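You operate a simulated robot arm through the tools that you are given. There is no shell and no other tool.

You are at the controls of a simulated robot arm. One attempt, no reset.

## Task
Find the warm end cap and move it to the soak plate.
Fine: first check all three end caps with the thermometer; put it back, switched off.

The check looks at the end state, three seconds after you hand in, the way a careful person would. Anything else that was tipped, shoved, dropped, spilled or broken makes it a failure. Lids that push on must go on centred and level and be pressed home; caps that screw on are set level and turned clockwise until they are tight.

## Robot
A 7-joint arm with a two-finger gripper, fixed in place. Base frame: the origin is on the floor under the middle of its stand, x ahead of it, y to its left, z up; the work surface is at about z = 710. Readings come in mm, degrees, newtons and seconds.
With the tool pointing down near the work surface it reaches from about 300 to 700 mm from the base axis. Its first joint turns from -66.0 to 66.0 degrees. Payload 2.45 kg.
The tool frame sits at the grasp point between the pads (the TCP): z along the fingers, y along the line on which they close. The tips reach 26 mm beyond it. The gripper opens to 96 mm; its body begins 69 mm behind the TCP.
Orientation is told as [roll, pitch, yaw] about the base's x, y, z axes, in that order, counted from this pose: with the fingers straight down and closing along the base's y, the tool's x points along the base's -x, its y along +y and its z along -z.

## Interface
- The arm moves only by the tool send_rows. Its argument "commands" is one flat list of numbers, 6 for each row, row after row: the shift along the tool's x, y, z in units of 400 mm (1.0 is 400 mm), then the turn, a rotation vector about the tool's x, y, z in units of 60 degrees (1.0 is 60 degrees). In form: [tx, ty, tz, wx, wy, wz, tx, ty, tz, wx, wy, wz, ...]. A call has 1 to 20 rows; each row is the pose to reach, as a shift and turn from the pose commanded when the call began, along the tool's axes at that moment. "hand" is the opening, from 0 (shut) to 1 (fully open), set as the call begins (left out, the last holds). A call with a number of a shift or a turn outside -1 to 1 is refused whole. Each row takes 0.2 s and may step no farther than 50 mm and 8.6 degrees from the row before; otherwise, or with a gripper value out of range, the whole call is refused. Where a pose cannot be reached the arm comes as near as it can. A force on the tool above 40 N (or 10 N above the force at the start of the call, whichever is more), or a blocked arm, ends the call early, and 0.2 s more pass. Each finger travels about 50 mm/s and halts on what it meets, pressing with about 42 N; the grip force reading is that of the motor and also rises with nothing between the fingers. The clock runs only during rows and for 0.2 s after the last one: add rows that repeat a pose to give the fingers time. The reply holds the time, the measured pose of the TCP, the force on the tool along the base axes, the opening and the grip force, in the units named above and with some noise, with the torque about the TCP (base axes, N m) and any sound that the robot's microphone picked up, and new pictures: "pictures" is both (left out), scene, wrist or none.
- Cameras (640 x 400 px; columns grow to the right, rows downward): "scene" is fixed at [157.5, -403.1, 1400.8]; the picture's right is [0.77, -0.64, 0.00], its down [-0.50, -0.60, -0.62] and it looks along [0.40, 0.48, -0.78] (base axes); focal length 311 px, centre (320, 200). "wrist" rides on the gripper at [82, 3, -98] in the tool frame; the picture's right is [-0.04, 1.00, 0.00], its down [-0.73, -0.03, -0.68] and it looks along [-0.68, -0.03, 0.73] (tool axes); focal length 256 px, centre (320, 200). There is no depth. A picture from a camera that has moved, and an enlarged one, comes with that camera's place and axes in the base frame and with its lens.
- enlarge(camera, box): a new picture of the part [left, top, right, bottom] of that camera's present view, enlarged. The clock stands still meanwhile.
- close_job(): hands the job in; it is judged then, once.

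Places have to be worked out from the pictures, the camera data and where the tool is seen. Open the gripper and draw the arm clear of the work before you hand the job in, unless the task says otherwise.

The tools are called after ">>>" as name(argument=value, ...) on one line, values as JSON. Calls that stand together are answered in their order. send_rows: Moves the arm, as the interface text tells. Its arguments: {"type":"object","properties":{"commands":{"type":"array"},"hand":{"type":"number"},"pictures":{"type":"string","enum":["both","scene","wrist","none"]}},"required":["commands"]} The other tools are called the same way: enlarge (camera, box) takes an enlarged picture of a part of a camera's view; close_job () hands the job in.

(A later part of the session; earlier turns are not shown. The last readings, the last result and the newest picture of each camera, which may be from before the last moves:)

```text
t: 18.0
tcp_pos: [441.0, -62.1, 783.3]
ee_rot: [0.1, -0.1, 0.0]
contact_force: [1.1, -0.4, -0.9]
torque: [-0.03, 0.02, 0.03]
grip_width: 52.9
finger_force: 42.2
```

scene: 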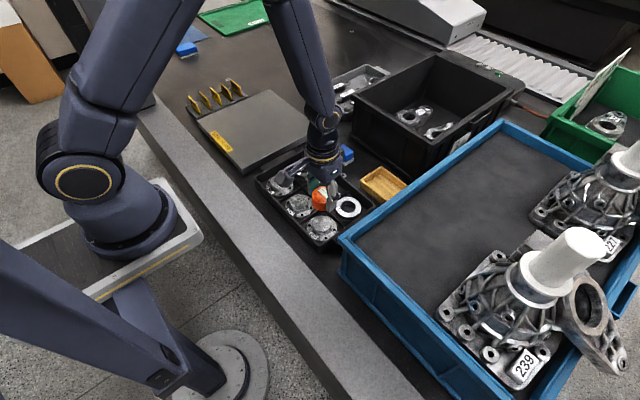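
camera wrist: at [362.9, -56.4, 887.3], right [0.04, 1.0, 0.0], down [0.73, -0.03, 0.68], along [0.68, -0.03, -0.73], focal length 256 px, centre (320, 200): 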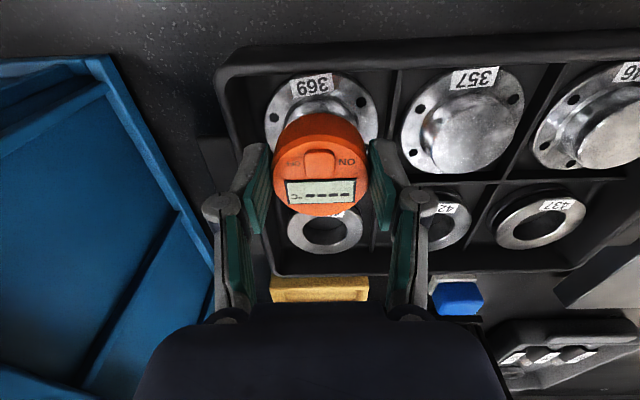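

Still no rise in force at z ≈ 783.5. Another 2 mm.

>>> send_rows(commands=[0, 0, 0.0025, 0, 0, 0, 0, 0, 0.005, 0, 0, 0], hand=0.3, pictures="wrist")

>>> enlarge(camera="wrist", box=[260, 90, 380, 230])

>>> enlarge(camera="scene", box=[305, 195, 345, 230])

```text
t: 18.6
tcp_pos: [442.4, -61.0, 781.4]
ee_rot: [0.0, 0.0, 0.0]
contact_force: [0.1, -0.1, -0.3]
torque: [-0.02, 0.0, 0.0]
grip_width: 52.7
finger_force: 42.3
camera wrist: at [362.9, -56.5, 880.5], right [0.04, 1.0, 0.0], down [0.73, -0.03, 0.68], along [0.68, -0.03, -0.73], focal length 256 px, centre (320, 200)
```

wrist: 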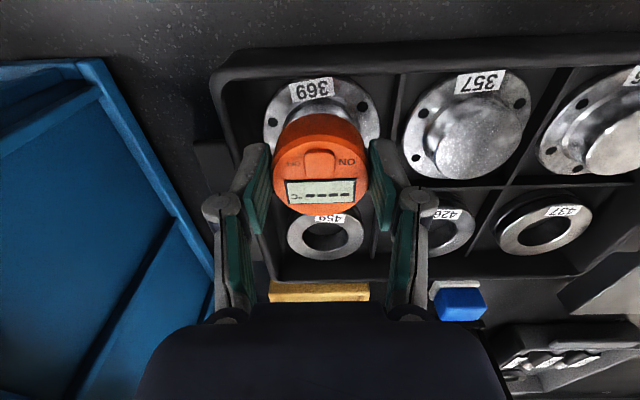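

```text
2.86 times, centred on (320, 160) of wrist
camera zoom: at [362.9, -56.5, 880.5], right [0.04, 1.0, 0.0], down [0.73, -0.03, 0.68], along [0.68, -0.03, -0.73], focal length 731 px, centre (320, 314)
```

zoom: 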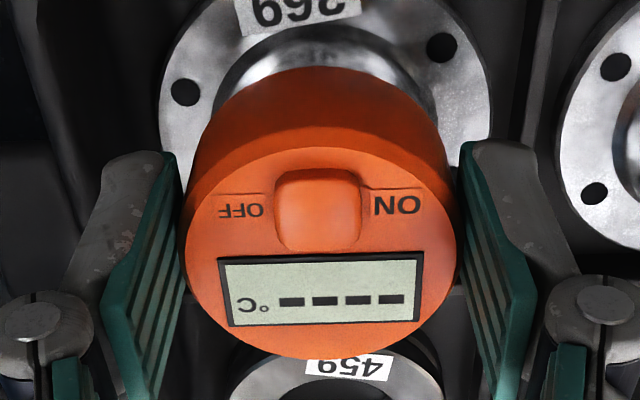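

```text
11.43 times, centred on (325, 212) of scene
camera zoom: at [157.5, -403.1, 1400.8], right [0.77, -0.64, 0.0], down [-0.5, -0.6, -0.62], along [0.4, 0.48, -0.78], focal length 3550 px, centre (263, 57)
```

zoom: 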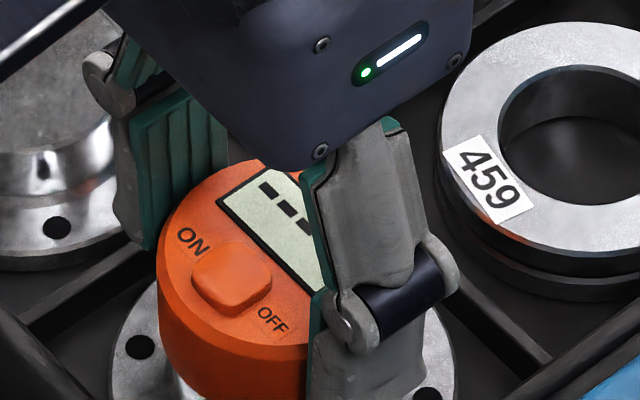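

Free still. I continue down 2 mm at a time, watching force.

>>> send_rows(commands=[0, 0, 0.0025, 0, 0, 0, 0, 0, 0.005, 0, 0, 0], hand=0.3, pictures="none")

>>> enlarge(camera="scene", box=[295, 200, 345, 245])

```text
t: 19.2
tcp_pos: [442.7, -61.1, 778.8]
ee_rot: [-0.1, 0.2, 0.1]
contact_force: [-6.2, -0.6, 26.7]
torque: [0.07, 0.08, -0.02]
grip_width: 52.6
finger_force: 42.1
```

```text
8.89 times, centred on (320, 222) of scene
camera zoom: at [157.0, -403.1, 1400.9], right [0.77, -0.64, 0.0], down [-0.5, -0.6, -0.62], along [0.4, 0.48, -0.78], focal length 2761 px, centre (320, 0)
```

zoom: 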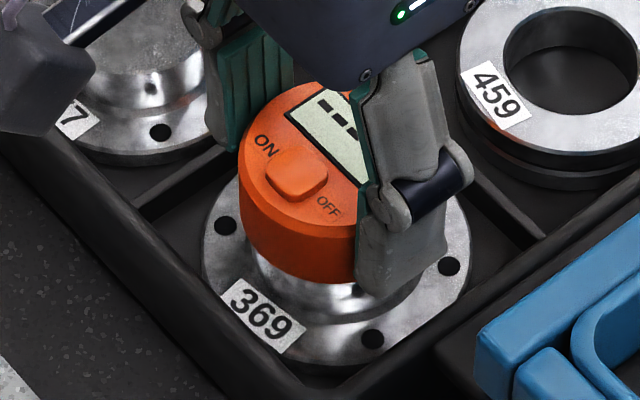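

Contact with about 27 N at z ≈ 779. I ease off about 0.6 mm to a light press and read the display.

>>> send_rows(commands=[0, 0, -0.0015, 0, 0, 0, 0, 0, -0.0015, 0, 0, 0, 0, 0, -0.0015, 0, 0, 0, 0, 0, -0.0015, 0, 0, 0, 0, 0, -0.0015, 0, 0, 0], hand=0.3, pictures="wrist")

>>> enlarge(camera="wrist", box=[260, 90, 380, 230])

```text
t: 20.4
tcp_pos: [444.9, -60.3, 779.9]
ee_rot: [0.0, 0.0, 0.1]
contact_force: [-6.4, 1.1, 18.8]
torque: [-0.03, 0.15, 0.01]
grip_width: 52.8
finger_force: 41.9
camera wrist: at [363.8, -56.4, 879.1], right [0.04, 1.0, 0.0], down [0.73, -0.03, 0.68], along [0.68, -0.03, -0.73], focal length 256 px, centre (320, 200)
```

wrist: 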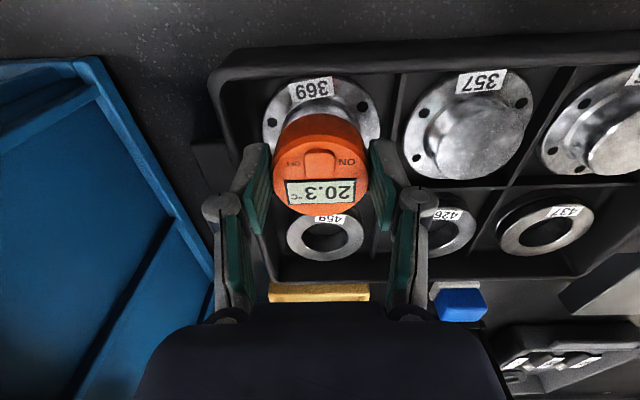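

```text
2.86 times, centred on (320, 160) of wrist
camera zoom: at [363.8, -56.4, 879.1], right [0.04, 1.0, 0.0], down [0.73, -0.03, 0.68], along [0.68, -0.03, -0.73], focal length 731 px, centre (320, 314)
```

zoom: 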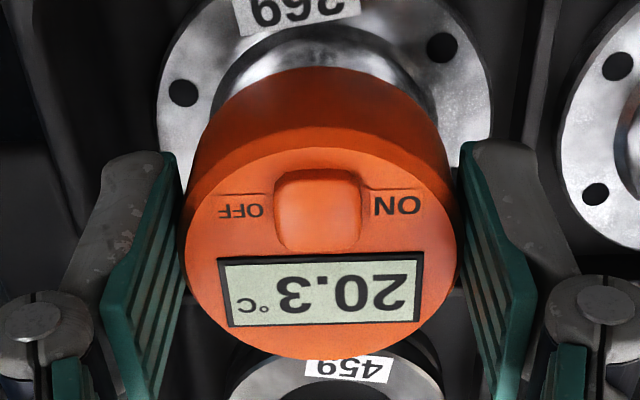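

The display reads 20.3 °C on cap 369. I hold 2 seconds to see whether the reading settles higher.

>>> send_rows(commands=[0, 0, 0, 0, 0, 0, 0, 0, 0, 0, 0, 0, 0, 0, 0, 0, 0, 0, 0, 0, 0, 0, 0, 0, 0, 0, 0, 0, 0, 0, 0, 0, 0, 0, 0, 0, 0, 0, 0, 0, 0, 0, 0, 0, 0, 0, 0, 0, 0, 0, 0, 0, 0, 0, 0, 0, 0, 0, 0, 0], hand=0.3, pictures="none")

>>> enlarge(camera="wrist", box=[260, 90, 380, 230])

```text
t: 22.6
tcp_pos: [443.9, -60.2, 780.3]
ee_rot: [0.0, 0.1, 0.0]
contact_force: [0.9, 0.6, 5.1]
torque: [0.0, -0.04, 0.04]
grip_width: 52.5
finger_force: 41.7
```

```text
2.86 times, centred on (320, 160) of wrist
camera zoom: at [364.2, -56.4, 879.0], right [0.04, 1.0, 0.0], down [0.73, -0.03, 0.68], along [0.68, -0.03, -0.73], focal length 731 px, centre (320, 314)
```

zoom: 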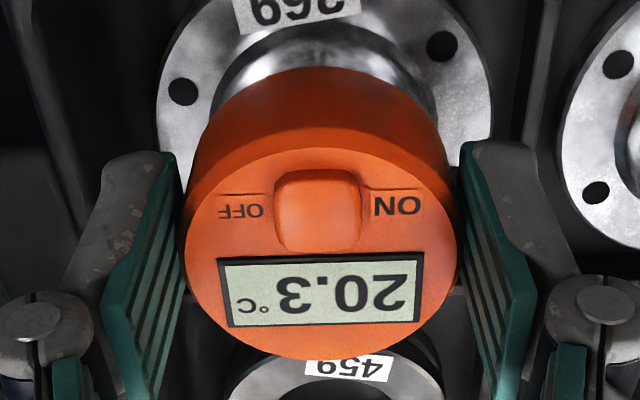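

Cap 369 is stable at 20.3 °C. I lift 40 mm and move to above cap 357, about 94.5 mm further in +y.

>>> send_rows(commands=[0, 0, -0.03, 0, 0, 0, 0, 0, -0.1, 0, 0, 0, -0.0025, 0.08, -0.1, 0, 0, 0, -0.0025, 0.16, -0.1, 0, 0, 0, -0.0025, 0.2363, -0.1, 0, 0, 0, -0.0025, 0.2363, -0.1, 0, 0, 0], hand=0.3, pictures="both")

>>> enlarge(camera="wrist", box=[200, 30, 440, 230])

>>> enlarge(camera="scene", box=[255, 160, 355, 250])

```text
t: 24.0
tcp_pos: [442.7, 32.5, 819.3]
ee_rot: [0.0, 0.1, 0.0]
contact_force: [0.1, -0.8, -0.9]
torque: [0.01, 0.02, 0.02]
grip_width: 52.5
finger_force: 41.8
camera wrist: at [362.9, 37.1, 919.1], right [0.04, 1.0, 0.0], down [0.73, -0.03, 0.68], along [0.68, -0.03, -0.73], focal length 256 px, centre (320, 200)
```

scene: 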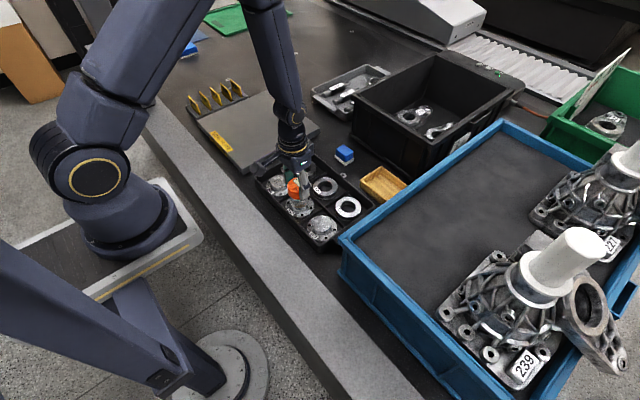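
wrist: 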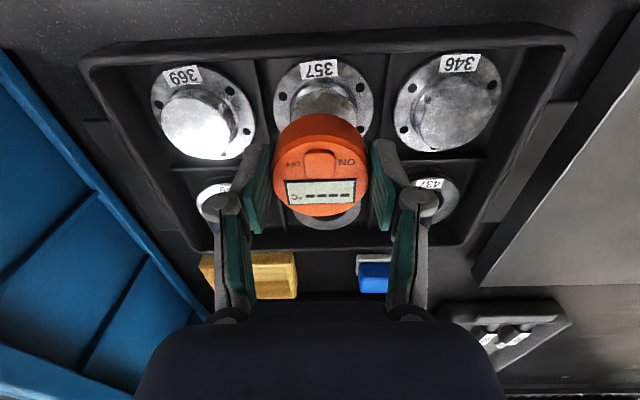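

```text
2.00 times, centred on (320, 130) of wrist
camera zoom: at [362.9, 37.1, 919.1], right [0.04, 1.0, 0.0], down [0.73, -0.03, 0.68], along [0.68, -0.03, -0.73], focal length 512 px, centre (320, 340)
```

zoom: 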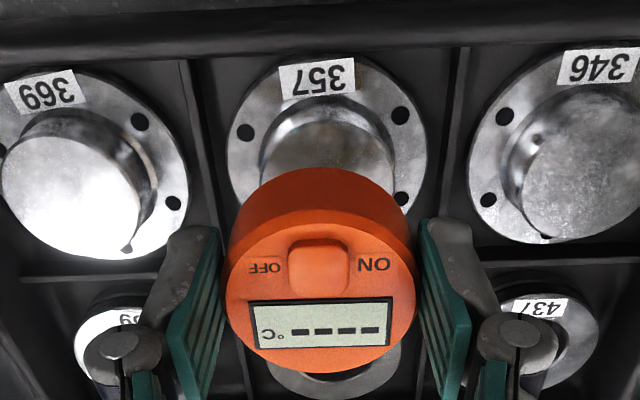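

```text
4.44 times, centred on (305, 205) of scene
camera zoom: at [157.5, -403.1, 1400.8], right [0.77, -0.64, 0.0], down [-0.5, -0.6, -0.62], along [0.4, 0.48, -0.78], focal length 1381 px, centre (387, 178)
```

zoom: 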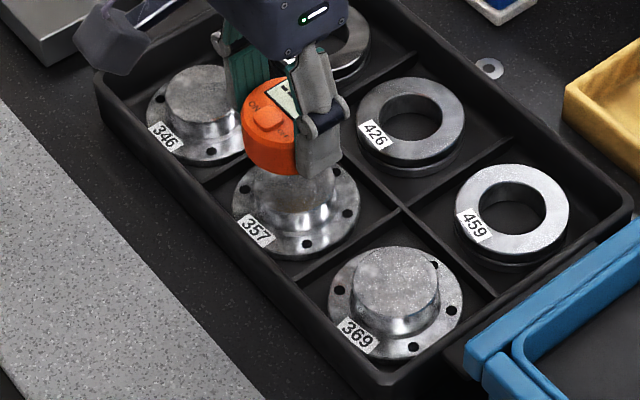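

The puck is nearly over hub 357 (about 1.4 mm short in y). I correct and descend to about 3 mm above expected contact.

>>> send_rows(commands=[0, 0.0035, 0.04, 0, 0, 0, 0, 0.0035, 0.075, 0, 0, 0, 0, 0.0035, 0.0925, 0, 0, 0, 0, 0.0035, 0.0925, 0, 0, 0], hand=0.3, pictures="none")

>>> enlarge(camera="scene", box=[270, 170, 340, 235])

```text
t: 25.0
tcp_pos: [442.8, 34.8, 782.9]
ee_rot: [0.0, 0.0, 0.0]
contact_force: [1.0, -0.3, -1.1]
torque: [0.01, 0.0, 0.01]
grip_width: 52.8
finger_force: 42.0
```

```text
6.15 times, centred on (305, 202) of scene
camera zoom: at [157.5, -403.1, 1400.8], right [0.77, -0.64, 0.0], down [-0.5, -0.6, -0.62], along [0.4, 0.48, -0.78], focal length 1912 px, centre (412, 185)
```

zoom: 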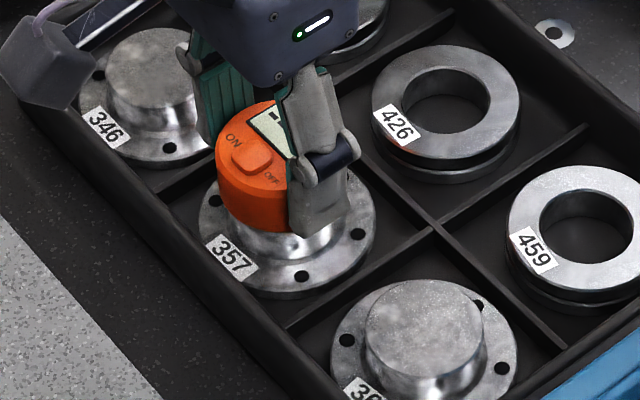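

Compared with the flange's centre the puck is a few mm toward −x. I shift +3 mm in x and lower to contact in 1 mm rows.

>>> send_rows(commands=[-0.0075, 0, 0, 0, 0, 0, -0.0075, 0, 0.0025, 0, 0, 0, -0.0075, 0, 0.005, 0, 0, 0, -0.0075, 0, 0.0063, 0, 0, 0], hand=0.3, pictures="none")

>>> enlarge(camera="wrist", box=[260, 90, 380, 230])

```text
t: 26.0
tcp_pos: [446.3, 36.3, 780.3]
ee_rot: [-0.1, 0.0, 0.0]
contact_force: [0.3, 0.0, -0.4]
torque: [0.02, 0.0, -0.03]
grip_width: 52.6
finger_force: 41.7
```

```text
2.86 times, centred on (320, 160) of wrist
camera zoom: at [366.4, 39.7, 880.3], right [0.04, 1.0, 0.0], down [0.73, -0.03, 0.68], along [0.68, -0.03, -0.73], focal length 731 px, centre (320, 314)
```

zoom: 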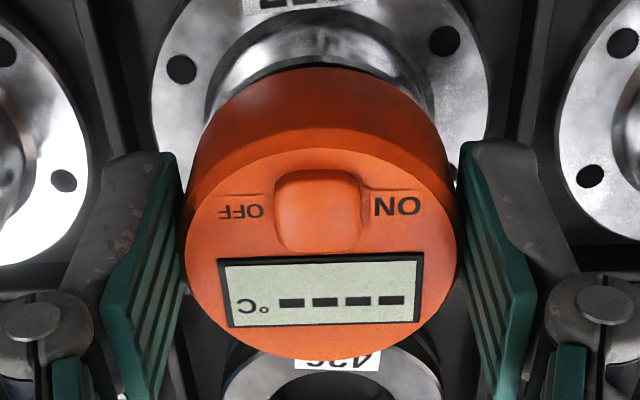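

Nothing touching yet at z ≈ 780.5. I lower 1 mm in two half-millimetre rows.

>>> send_rows(commands=[0, 0, 0.00125, 0, 0, 0, 0, 0, 0.0025, 0, 0, 0], hand=0.3, pictures="none")

>>> enlarge(camera="wrist", box=[260, 90, 380, 230])

```text
t: 26.6
tcp_pos: [445.4, 35.5, 780.8]
ee_rot: [0.0, -0.1, 0.0]
contact_force: [-2.3, -0.6, 12.8]
torque: [0.0, 0.04, 0.04]
grip_width: 52.8
finger_force: 42.2
```

```text
2.86 times, centred on (320, 160) of wrist
camera zoom: at [366.3, 39.7, 879.0], right [0.04, 1.0, 0.0], down [0.73, -0.03, 0.68], along [0.68, -0.03, -0.73], focal length 731 px, centre (320, 314)
```

zoom: 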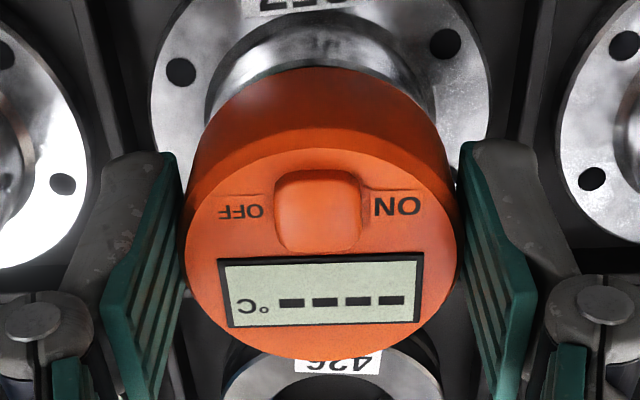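

The puck rests on hub 357 with about 13 N. I hold for about 2 seconds for a reading.

>>> send_rows(commands=[0, 0, 0, 0, 0, 0, 0, 0, 0, 0, 0, 0, 0, 0, 0, 0, 0, 0, 0, 0, 0, 0, 0, 0, 0, 0, 0, 0, 0, 0, 0, 0, 0, 0, 0, 0, 0, 0, 0, 0, 0, 0, 0, 0, 0, 0, 0, 0, 0, 0, 0, 0, 0, 0], hand=0.3, pictures="none")

>>> enlarge(camera="wrist", box=[260, 90, 380, 230])

```text
t: 28.6
tcp_pos: [447.2, 34.6, 778.6]
ee_rot: [0.0, -0.1, 0.1]
contact_force: [0.6, 0.7, 18.6]
torque: [0.02, -0.06, -0.02]
grip_width: 52.9
finger_force: 41.7
```

```text
2.86 times, centred on (320, 160) of wrist
camera zoom: at [366.5, 39.8, 878.7], right [0.04, 1.0, 0.0], down [0.73, -0.03, 0.68], along [0.68, -0.03, -0.73], focal length 731 px, centre (320, 314)
```

zoom: 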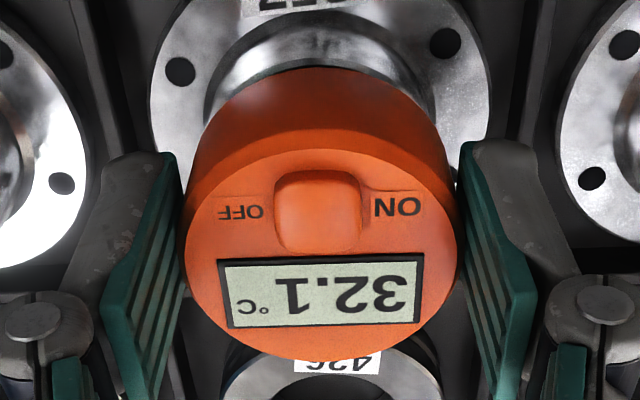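

Cap 357 reads 32.1 °C, clearly warmer. I still check the third: lift 40 mm and move about 95 mm in +y to above cap 346.

>>> send_rows(commands=[0, 0, -0.03, 0, 0, 0, 0, 0, -0.1, 0, 0, 0, -0.0025, 0.08, -0.1, 0, 0, 0, -0.0025, 0.16, -0.1, 0, 0, 0, -0.0025, 0.2363, -0.1, 0, 0, 0, -0.0025, 0.2363, -0.1, 0, 0, 0], hand=0.3, pictures="wrist")

>>> enlarge(camera="wrist", box=[200, 30, 440, 230])

>>> enlarge(camera="scene", box=[240, 150, 340, 240])

```text
t: 30.0
tcp_pos: [447.8, 132.0, 816.5]
ee_rot: [-0.1, 0.0, 0.0]
contact_force: [-0.2, 0.3, -0.6]
torque: [0.01, 0.06, 0.01]
grip_width: 52.9
finger_force: 41.7
camera wrist: at [367.5, 136.6, 915.9], right [0.04, 1.0, 0.0], down [0.73, -0.03, 0.68], along [0.68, -0.03, -0.73], focal length 256 px, centre (320, 200)
```

wrist: 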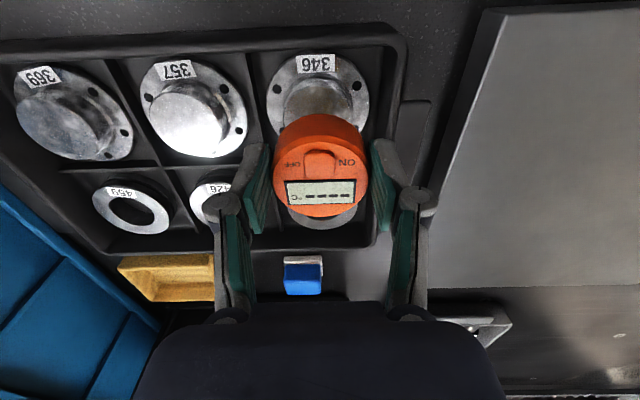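

```text
2.00 times, centred on (320, 130) of wrist
camera zoom: at [367.5, 136.6, 915.9], right [0.04, 1.0, 0.0], down [0.73, -0.03, 0.68], along [0.68, -0.03, -0.73], focal length 512 px, centre (320, 340)
```

zoom: 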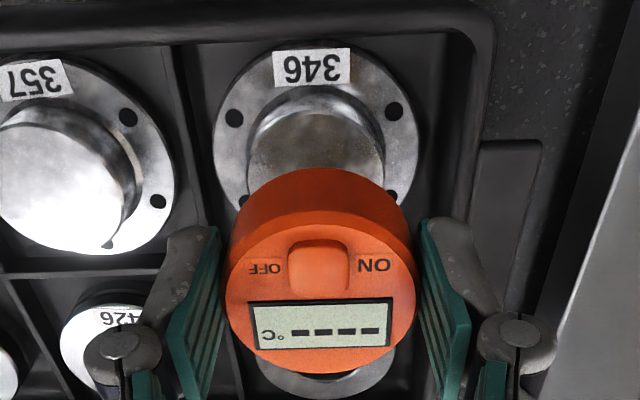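

```text
4.44 times, centred on (290, 195) of scene
camera zoom: at [157.5, -403.1, 1400.8], right [0.77, -0.64, 0.0], down [-0.5, -0.6, -0.62], along [0.4, 0.48, -0.78], focal length 1381 px, centre (453, 222)
```

zoom: 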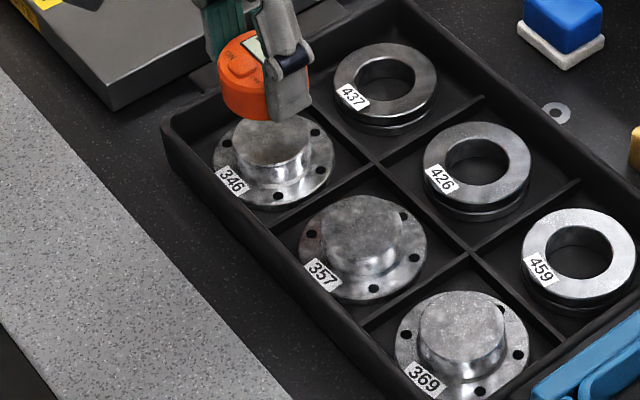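

Hub 346 is about 2.7 mm toward −y of the tool axis. I correct and descend to about 3 mm above contact.

>>> send_rows(commands=[0, -0.0068, 0.04, 0, 0, 0, 0, -0.0068, 0.075, 0, 0, 0, 0, -0.0068, 0.0925, 0, 0, 0, 0, -0.0068, 0.0925, 0, 0, 0], hand=0.3, pictures="none")

>>> enlarge(camera="scene", box=[255, 150, 325, 215])

>>> enlarge(camera="wrist", box=[200, 50, 440, 230])

```text
t: 31.0
tcp_pos: [447.1, 128.3, 783.1]
ee_rot: [-0.1, 0.0, -0.1]
contact_force: [0.3, 0.9, -1.0]
torque: [0.03, -0.02, 0.03]
grip_width: 52.9
finger_force: 42.1
```

```text
6.15 times, centred on (290, 182) of scene
camera zoom: at [157.5, -403.1, 1400.8], right [0.77, -0.64, 0.0], down [-0.5, -0.6, -0.62], along [0.4, 0.48, -0.78], focal length 1912 px, centre (505, 308)
```

zoom: 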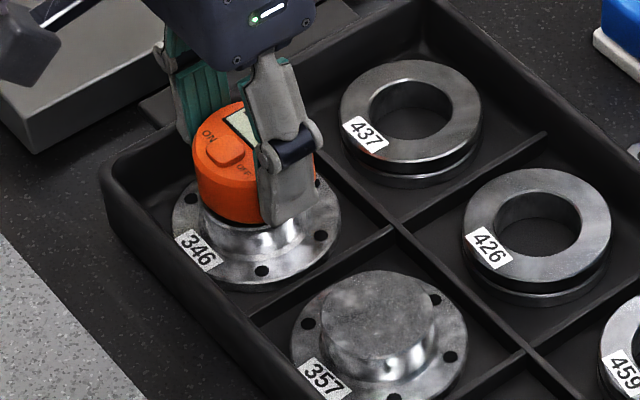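

```text
2.22 times, centred on (320, 140) of wrist
camera zoom: at [367.3, 132.8, 881.7], right [0.04, 1.0, 0.0], down [0.73, -0.03, 0.68], along [0.68, -0.03, -0.73], focal length 569 px, centre (320, 333)
```

zoom: 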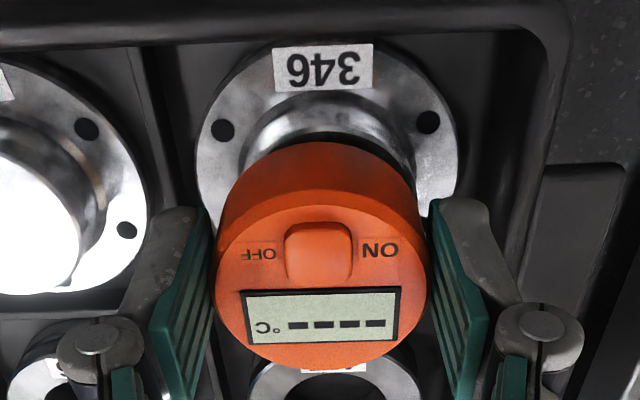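

The alignment on hub 346 looks good. I lower about 3.5 mm in small rows to contact.

>>> send_rows(commands=[0, 0, 0.0025, 0, 0, 0, 0, 0, 0.005, 0, 0, 0, 0, 0, 0.0063, 0, 0, 0, 0, 0, 0.0075, 0, 0, 0], hand=0.3, pictures="none")

```text
t: 32.0
tcp_pos: [447.4, 126.6, 779.3]
ee_rot: [0.0, 0.0, -0.1]
contact_force: [-0.1, -0.3, 1.0]
torque: [-0.01, 0.01, -0.04]
grip_width: 52.9
finger_force: 42.1
```

Just about touching at z ≈ 780. I lower 0.5–1 mm more for firm contact and hold 2 seconds.

>>> send_rows(commands=[0, 0, 0.00125, 0, 0, 0, 0, 0, 0.0018, 0, 0, 0], hand=0.3, pictures="none")

```text
t: 32.6
tcp_pos: [448.0, 125.7, 779.7]
ee_rot: [0.0, 0.0, 0.0]
contact_force: [-6.4, -3.1, 23.9]
torque: [-0.04, 0.16, -0.04]
grip_width: 52.9
finger_force: 41.8
```

Contact with about 24 N on cap 346. I hold for 2 seconds and read the display.

>>> send_rows(commands=[0, 0, 0, 0, 0, 0, 0, 0, 0, 0, 0, 0, 0, 0, 0, 0, 0, 0, 0, 0, 0, 0, 0, 0, 0, 0, 0, 0, 0, 0, 0, 0, 0, 0, 0, 0, 0, 0, 0, 0, 0, 0, 0, 0, 0, 0, 0, 0, 0, 0, 0, 0, 0, 0, 0, 0, 0, 0, 0, 0], hand=0.3, pictures="none")

>>> enlarge(camera="wrist", box=[260, 90, 380, 230])

```text
t: 34.8
tcp_pos: [448.3, 126.2, 780.2]
ee_rot: [0.1, 0.0, -0.1]
contact_force: [-1.4, -0.1, 26.8]
torque: [0.03, -0.06, 0.0]
grip_width: 52.8
finger_force: 42.1
```

```text
2.86 times, centred on (320, 160) of wrist
camera zoom: at [368.4, 131.2, 878.1], right [0.04, 1.0, 0.0], down [0.73, -0.03, 0.68], along [0.68, -0.03, -0.73], focal length 731 px, centre (320, 314)
```

zoom: 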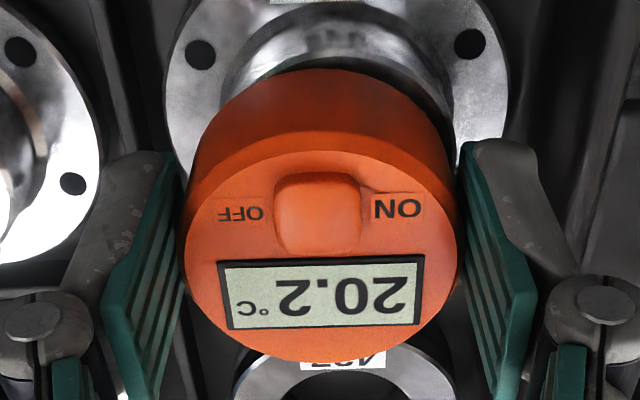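

Cap 346 reads 20.2 °C, so cap 357 (32.1 °C) is the warm one. I lift the thermometer 84 mm and carry it back above its box.

>>> send_rows(commands=[0, 0, -0.03, 0, 0, 0, 0, 0, -0.12, 0, 0, 0, 0, 0, -0.2091, 0, 0, 0, -0.0798, -0.071, -0.2091, 0, 0, 0, -0.1597, -0.1419, -0.2091, 0, 0, 0, -0.2395, -0.2129, -0.2091, 0, 0, 0, -0.3193, -0.2839, -0.2091, 0, 0, 0, -0.3991, -0.3549, -0.2091, 0, 0, 0, -0.479, -0.4258, -0.2091, 0, 0, 0, -0.5588, -0.4968, -0.2091, 0, 0, 0, -0.5588, -0.4968, -0.2091, 0, 0, 0, -0.5588, -0.4968, -0.2091, 0, 0, 0], hand=0.3, pictures="both")

>>> enlarge(camera="wrist", box=[200, 20, 440, 230])

>>> enlarge(camera="scene", box=[340, 120, 440, 210])

```text
t: 37.4
tcp_pos: [669.8, -71.5, 864.0]
ee_rot: [0.0, -0.1, -0.1]
contact_force: [0.5, 0.1, -0.7]
torque: [-0.01, -0.01, -0.02]
grip_width: 52.7
finger_force: 42.2
camera wrist: at [589.7, -65.7, 963.5], right [0.04, 1.0, 0.0], down [0.73, -0.03, 0.68], along [0.68, -0.03, -0.73], focal length 256 px, centre (320, 200)
```

scene: 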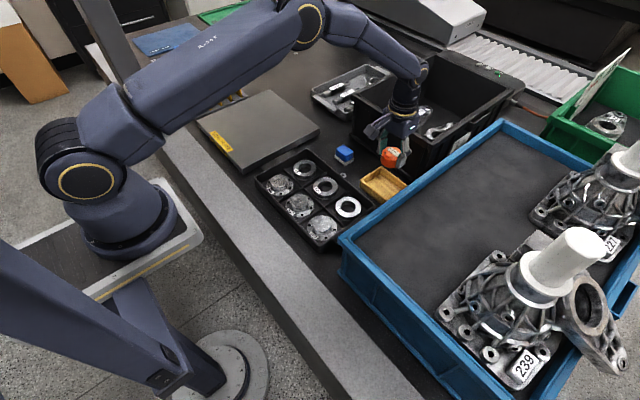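
wrist: 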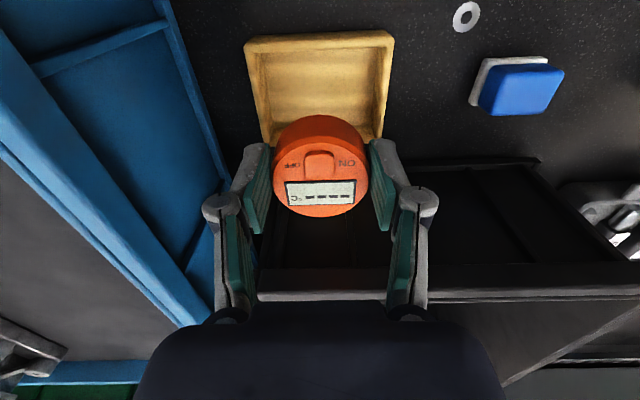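

```text
1.90 times, centred on (320, 125) of wrist
camera zoom: at [589.7, -65.7, 963.5], right [0.04, 1.0, 0.0], down [0.73, -0.03, 0.68], along [0.68, -0.03, -0.73], focal length 488 px, centre (320, 343)
```

zoom: 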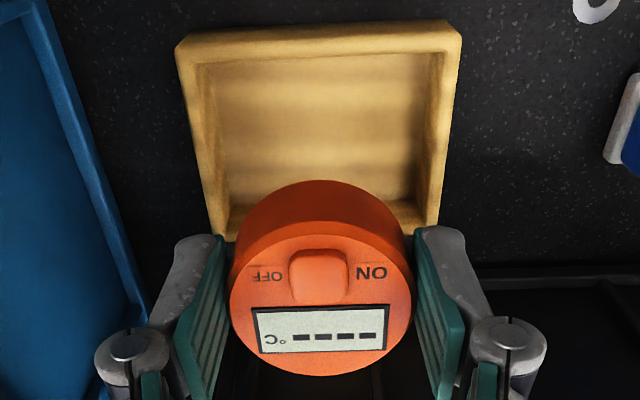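

```text
4.44 times, centred on (390, 165) of scene
camera zoom: at [157.5, -403.1, 1400.8], right [0.77, -0.64, 0.0], down [-0.5, -0.6, -0.62], along [0.4, 0.48, -0.78], focal length 1381 px, centre (9, 356)
```

zoom: 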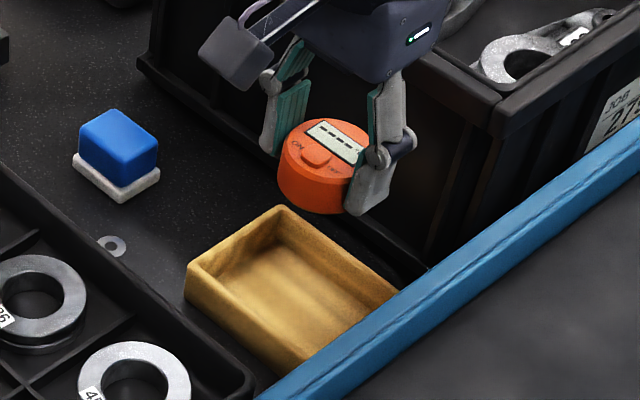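

The thermometer is back above the box, aligned with its former place. I descend 105 mm of the 110 mm.

>>> send_rows(commands=[0, 0, 0.08, 0, 0, 0, 0, 0, 0.16, 0, 0, 0, 0, 0, 0.22, 0, 0, 0, 0, 0, 0.2625, 0, 0, 0, 0, 0, 0.2625, 0, 0, 0], hand=0.3, pictures="wrist")

>>> enlarge(camera="wrist", box=[180, 60, 460, 250])

>>> enlarge(camera="scene", box=[350, 140, 420, 210])

```text
t: 38.6
tcp_pos: [669.4, -71.2, 755.5]
ee_rot: [0.0, 0.1, 0.0]
contact_force: [-0.1, 0.0, -0.8]
torque: [-0.02, 0.01, -0.02]
grip_width: 52.8
finger_force: 42.1
camera wrist: at [589.1, -67.5, 855.8], right [0.04, 1.0, 0.0], down [0.73, -0.03, 0.68], along [0.68, -0.03, -0.73], focal length 256 px, centre (320, 200)
```

wrist: 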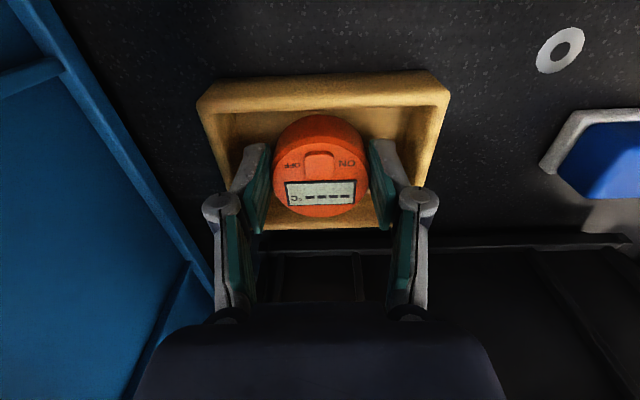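

```text
2.11 times, centred on (320, 155) of wrist
camera zoom: at [589.1, -67.5, 855.8], right [0.04, 1.0, 0.0], down [0.73, -0.03, 0.68], along [0.68, -0.03, -0.73], focal length 539 px, centre (320, 295)
```

zoom: 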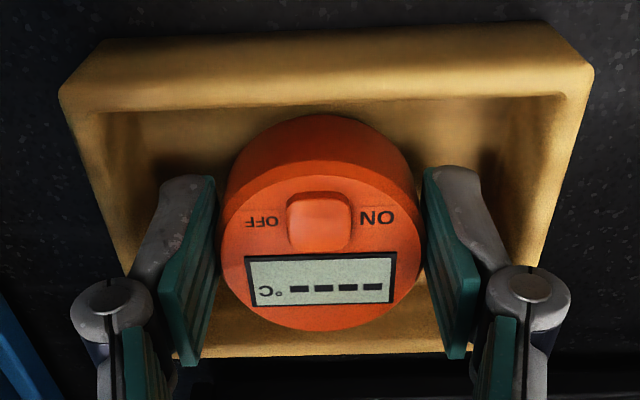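

```text
5.71 times, centred on (385, 175) of scene
camera zoom: at [157.5, -403.1, 1400.8], right [0.77, -0.64, 0.0], down [-0.5, -0.6, -0.62], along [0.4, 0.48, -0.78], focal length 1775 px, centre (-51, 343)
```

zoom: 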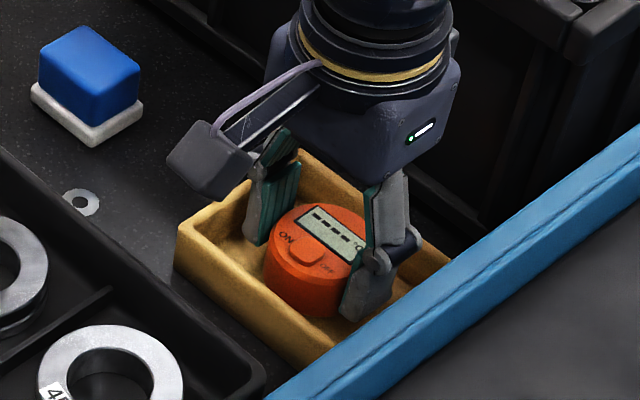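

All clear of the box walls. I lower another 4 mm in 1 mm rows, watching for floor contact.

>>> send_rows(commands=[0, 0, 0.0025, 0, 0, 0, 0, 0, 0.005, 0, 0, 0, 0, 0, 0.0075, 0, 0, 0, 0, 0, 0.01, 0, 0, 0], hand=0.3, pictures="none")

```text
t: 39.6
tcp_pos: [671.0, -71.5, 754.4]
ee_rot: [0.0, -0.2, 0.0]
contact_force: [-0.1, 0.3, -0.6]
torque: [0.01, 0.0, -0.03]
grip_width: 52.9
finger_force: 41.6
```

No contact yet; I lower 1 mm in half-millimetre rows.

>>> send_rows(commands=[0, 0, 0.00125, 0, 0, 0, 0, 0, 0.0025, 0, 0, 0], hand=0.3, pictures="none")

```text
t: 40.2
tcp_pos: [670.3, -72.4, 751.8]
ee_rot: [-0.1, 0.0, 0.1]
contact_force: [0.3, 1.0, -1.3]
torque: [-0.01, 0.03, -0.02]
grip_width: 52.8
finger_force: 42.2
```

Still no force. Another 1 mm in half-millimetre rows.

>>> send_rows(commands=[0, 0, 0.00125, 0, 0, 0, 0, 0, 0.0025, 0, 0, 0], hand=0.3, pictures="none")

```text
t: 40.8
tcp_pos: [671.8, -72.8, 752.0]
ee_rot: [-0.1, 0.0, 0.0]
contact_force: [-1.0, -0.1, 1.8]
torque: [-0.04, -0.04, -0.01]
grip_width: 52.8
finger_force: 41.9
```

A hint of force (1.8 N). I go 0.6 mm more to be sure the puck is seated.

>>> send_rows(commands=[0, 0, 0.0008, 0, 0, 0, 0, 0, 0.0015, 0, 0, 0, 0, 0, 0.0015, 0, 0, 0], hand=0.3, pictures="none")

```text
t: 41.6
tcp_pos: [671.2, -72.9, 751.2]
ee_rot: [0.0, -0.2, 0.0]
contact_force: [-2.2, 0.5, 10.6]
torque: [0.06, 0.06, 0.0]
grip_width: 52.6
finger_force: 42.0
```

The puck is seated (10.6 N). I open the fingers to 68 mm and, after they have opened, rise 100 mm.

>>> send_rows(commands=[0, 0, 0, 0, 0, 0, 0, 0, 0, 0, 0, 0, 0, 0, 0, 0, 0, 0], hand=0.71, pictures="wrist")

>>> enlarge(camera="wrist", box=[180, 60, 460, 250])

```text
t: 42.4
tcp_pos: [670.9, -73.4, 751.2]
ee_rot: [0.0, -0.1, 0.0]
contact_force: [0.2, 0.8, -0.4]
torque: [-0.02, -0.03, 0.0]
grip_width: 68.3
finger_force: 0.1
camera wrist: at [591.4, -67.9, 849.7], right [0.04, 1.0, 0.0], down [0.73, -0.03, 0.68], along [0.68, -0.03, -0.73], focal length 256 px, centre (320, 200)
```

wrist: 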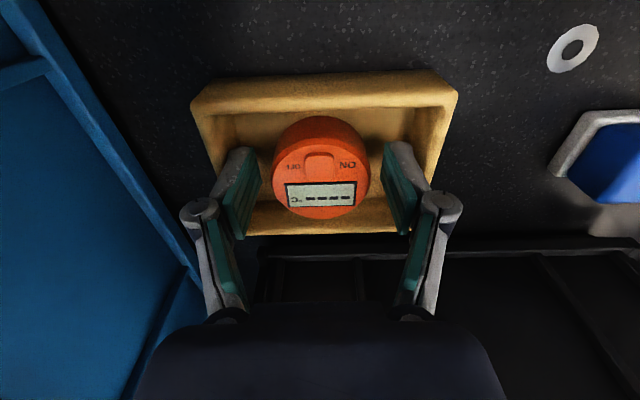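

```text
2.11 times, centred on (320, 155) of wrist
camera zoom: at [591.4, -67.9, 849.7], right [0.04, 1.0, 0.0], down [0.73, -0.03, 0.68], along [0.68, -0.03, -0.73], focal length 539 px, centre (320, 295)
```

zoom: 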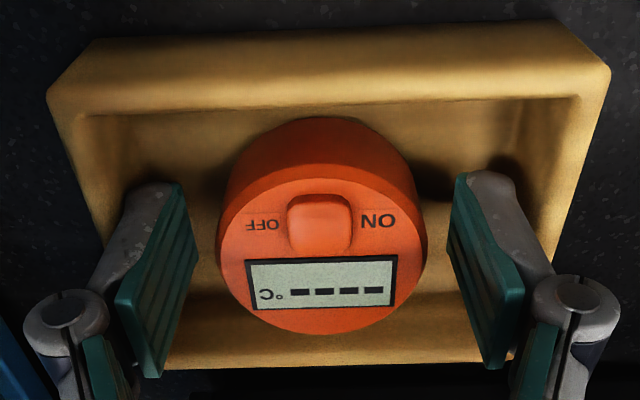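

The thermometer stands in its box. I rise 98 mm and then close the fingers to press OFF.

>>> send_rows(commands=[0, 0, -0.08, 0, 0, 0, 0, 0, -0.16, 0, 0, 0, 0, 0, -0.245, 0, 0, 0, 0, 0, -0.245, 0, 0, 0], hand=0.71, pictures="none")

>>> send_rows(commands=[0.0275, -0.04, 0, 0, 0, 0, 0.0275, -0.04, 0, 0, 0, 0, 0.0275, -0.04, 0, 0, 0, 0, 0.0275, -0.04, 0, 0, 0, 0, 0.0275, -0.04, 0, 0, 0, 0], hand=0, pictures="wrist")

>>> enlarge(camera="wrist", box=[260, 40, 400, 180])

```text
t: 43.4
tcp_pos: [672.7, -70.8, 849.8]
ee_rot: [0.0, 0.1, 0.0]
contact_force: [0.3, 0.2, -0.2]
torque: [0.0, 0.03, -0.06]
grip_width: 68.3
finger_force: 0.0
```

```text
t: 44.6
tcp_pos: [664.2, -88.5, 848.4]
ee_rot: [-0.1, 0.0, 0.0]
contact_force: [-0.8, 0.0, 0.9]
torque: [0.01, 0.0, 0.01]
grip_width: 0.0
finger_force: 28.6
camera wrist: at [583.1, -84.1, 947.9], right [0.04, 1.0, 0.0], down [0.73, -0.03, 0.68], along [0.68, -0.03, -0.73], focal length 256 px, centre (320, 200)
```

wrist: 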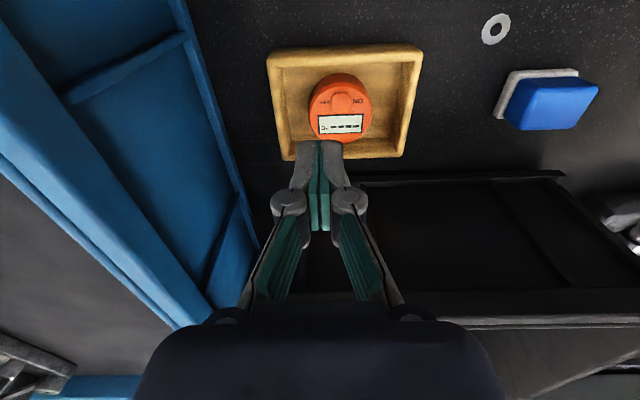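

```text
2.86 times, centred on (330, 110) of wrist
camera zoom: at [583.1, -84.1, 947.9], right [0.04, 1.0, 0.0], down [0.73, -0.03, 0.68], along [0.68, -0.03, -0.73], focal length 731 px, centre (291, 457)
```

zoom: 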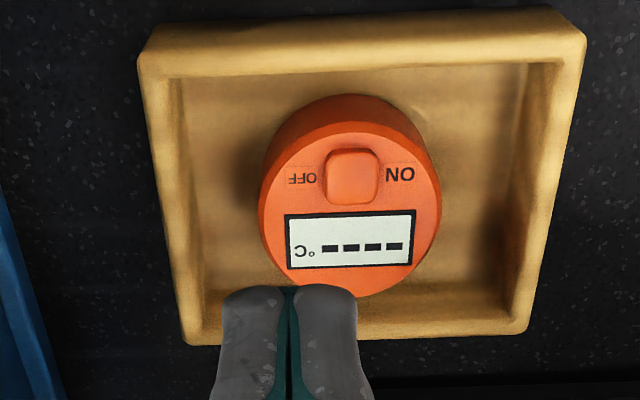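

The rocker centre is about +16 mm in y and 0 in x from the tool axis. I shift +1 mm in y and descend 70 mm to just above it.

>>> send_rows(commands=[0, 0.0025, 0.08, 0, 0, 0, 0, 0.0025, 0.14, 0, 0, 0, 0, 0.0025, 0.175, 0, 0, 0, 0, 0.0025, 0.175, 0, 0, 0], hand=0, pictures="none")

>>> enlarge(camera="wrist", box=[240, 80, 400, 240])

>>> enlarge(camera="scene", box=[360, 150, 410, 200])

```text
t: 45.6
tcp_pos: [660.8, -86.0, 778.1]
ee_rot: [-0.1, 0.0, 0.0]
contact_force: [-0.5, 0.9, 0.0]
torque: [-0.01, 0.03, -0.01]
grip_width: 0.2
finger_force: 28.6
```

```text
2.50 times, centred on (320, 160) of wrist
camera zoom: at [581.0, -81.9, 877.8], right [0.04, 1.0, 0.0], down [0.73, -0.03, 0.68], along [0.68, -0.03, -0.73], focal length 640 px, centre (320, 300)
```

zoom: 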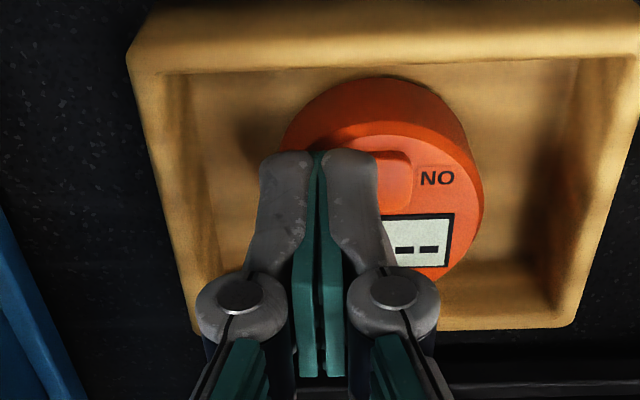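

```text
8.00 times, centred on (385, 175) of scene
camera zoom: at [157.5, -403.1, 1400.8], right [0.77, -0.64, 0.0], down [-0.5, -0.6, -0.62], along [0.4, 0.48, -0.78], focal length 2485 px, centre (-200, 400)
```

zoom: 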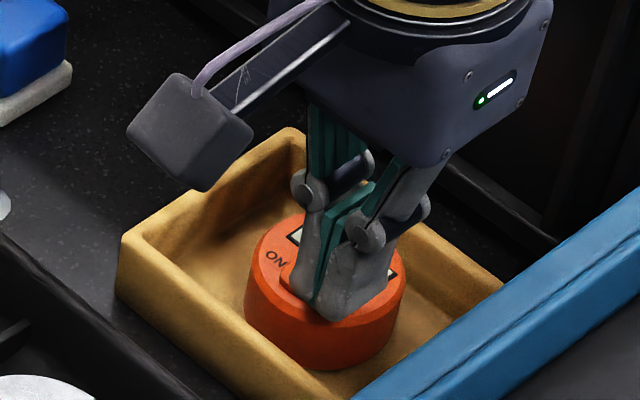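

The tip's edge covers just the OFF half. I shift −0.8 mm in y and lower in small rows to about z = 775.

>>> send_rows(commands=[0, -0.002, 0.0025, 0, 0, 0, 0, -0.002, 0.006, 0, 0, 0, 0, -0.002, 0.01, 0, 0, 0], hand=0, pictures="none")

```text
t: 46.4
tcp_pos: [661.1, -88.3, 773.5]
ee_rot: [0.0, 0.0, -0.1]
contact_force: [0.9, 0.0, -0.4]
torque: [-0.01, 0.0, -0.01]
grip_width: 0.0
finger_force: 28.9
```

No contact or click yet at about z = 775. I lower 2 mm more.

>>> send_rows(commands=[0, 0, 0.0025, 0, 0, 0, 0, 0, 0.005, 0, 0, 0], hand=0, pictures="none")

```text
t: 47.0
tcp_pos: [659.6, -89.0, 771.2]
ee_rot: [0.0, 0.0, 0.0]
contact_force: [0.4, 0.5, 1.6]
torque: [0.03, 0.0, 0.03]
grip_width: 0.0
finger_force: 28.7
```

Nothing yet; I lower another 1.5 mm.

>>> send_rows(commands=[0, 0, 0.002, 0, 0, 0, 0, 0, 0.0038, 0, 0, 0], hand=0, pictures="none")

>>> enlarge(camera="wrist", box=[240, 80, 400, 240])

```text
t: 47.6
tcp_pos: [661.5, -88.8, 770.5]
ee_rot: [0.0, 0.0, 0.0]
contact_force: [0.1, -0.7, 1.6]
torque: [0.01, -0.01, -0.01]
grip_width: 0.0
finger_force: 28.7
heard: click
```

```text
2.50 times, centred on (320, 160) of wrist
camera zoom: at [580.4, -83.9, 869.8], right [0.04, 1.0, 0.0], down [0.73, -0.03, 0.68], along [0.68, -0.03, -0.73], focal length 640 px, centre (320, 300)
```

zoom: 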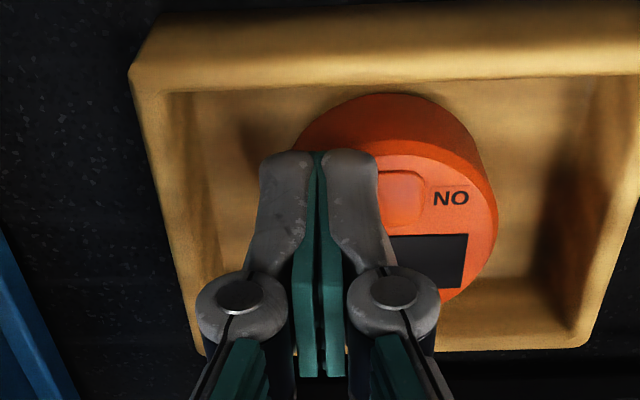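

A click, and the display has gone dark: it is off. I rise 100 mm and check the thermometer's state.

>>> send_rows(commands=[0, 0, -0.05, 0, 0, 0, 0, 0, -0.15, 0, 0, 0, 0, 0, -0.25, 0, 0, 0, 0, 0, -0.25, 0, 0, 0], hand=0, pictures="none")

>>> enlarge(camera="wrist", box=[260, 40, 400, 180])

>>> enlarge(camera="scene", box=[350, 150, 420, 210])

>>> enlarge(camera="scene", box=[180, 70, 380, 250])

```text
t: 48.6
tcp_pos: [661.1, -87.4, 869.8]
ee_rot: [-0.1, 0.0, 0.0]
contact_force: [-0.2, 0.1, 1.0]
torque: [0.0, 0.03, 0.02]
grip_width: 0.0
finger_force: 29.3
```

```text
2.86 times, centred on (330, 110) of wrist
camera zoom: at [581.5, -83.3, 968.3], right [0.04, 1.0, 0.0], down [0.73, -0.03, 0.68], along [0.68, -0.03, -0.73], focal length 731 px, centre (291, 457)
```

zoom: 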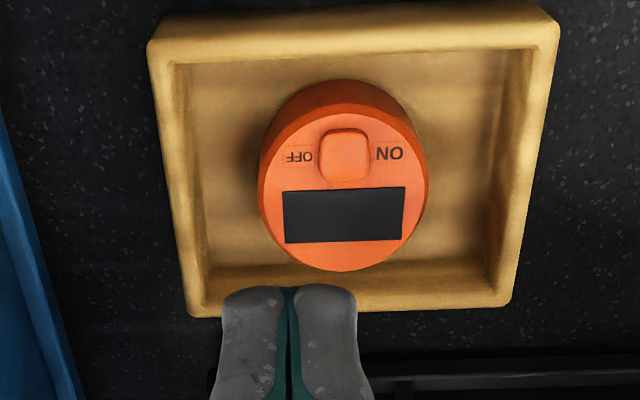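

```text
6.67 times, centred on (385, 180) of scene
camera zoom: at [157.5, -403.1, 1400.8], right [0.77, -0.64, 0.0], down [-0.5, -0.6, -0.62], along [0.4, 0.48, -0.78], focal length 2071 px, centre (-113, 333)
```

zoom: 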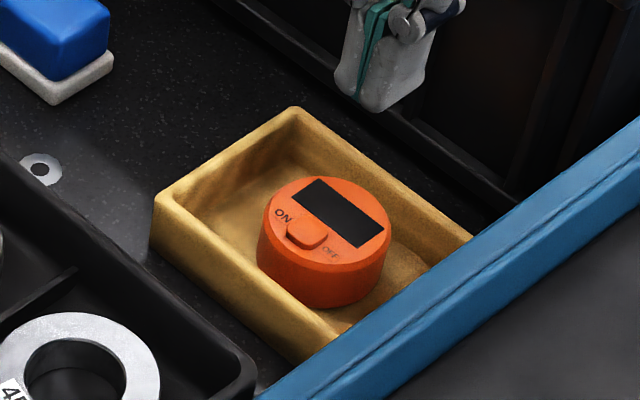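

```text
2.22 times, centred on (280, 160) of scene
camera zoom: at [157.5, -403.1, 1400.8], right [0.77, -0.64, 0.0], down [-0.5, -0.6, -0.62], along [0.4, 0.48, -0.78], focal length 690 px, centre (409, 289)
```

zoom: 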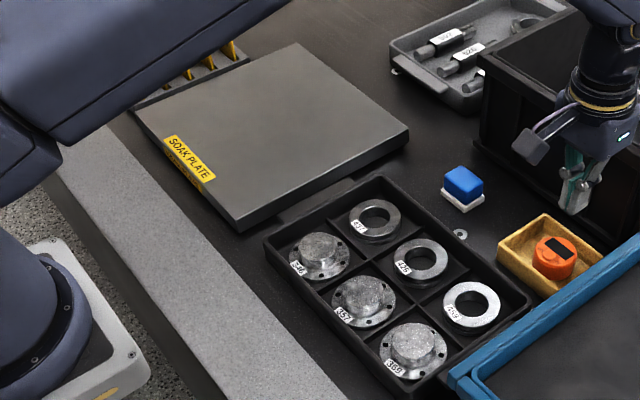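

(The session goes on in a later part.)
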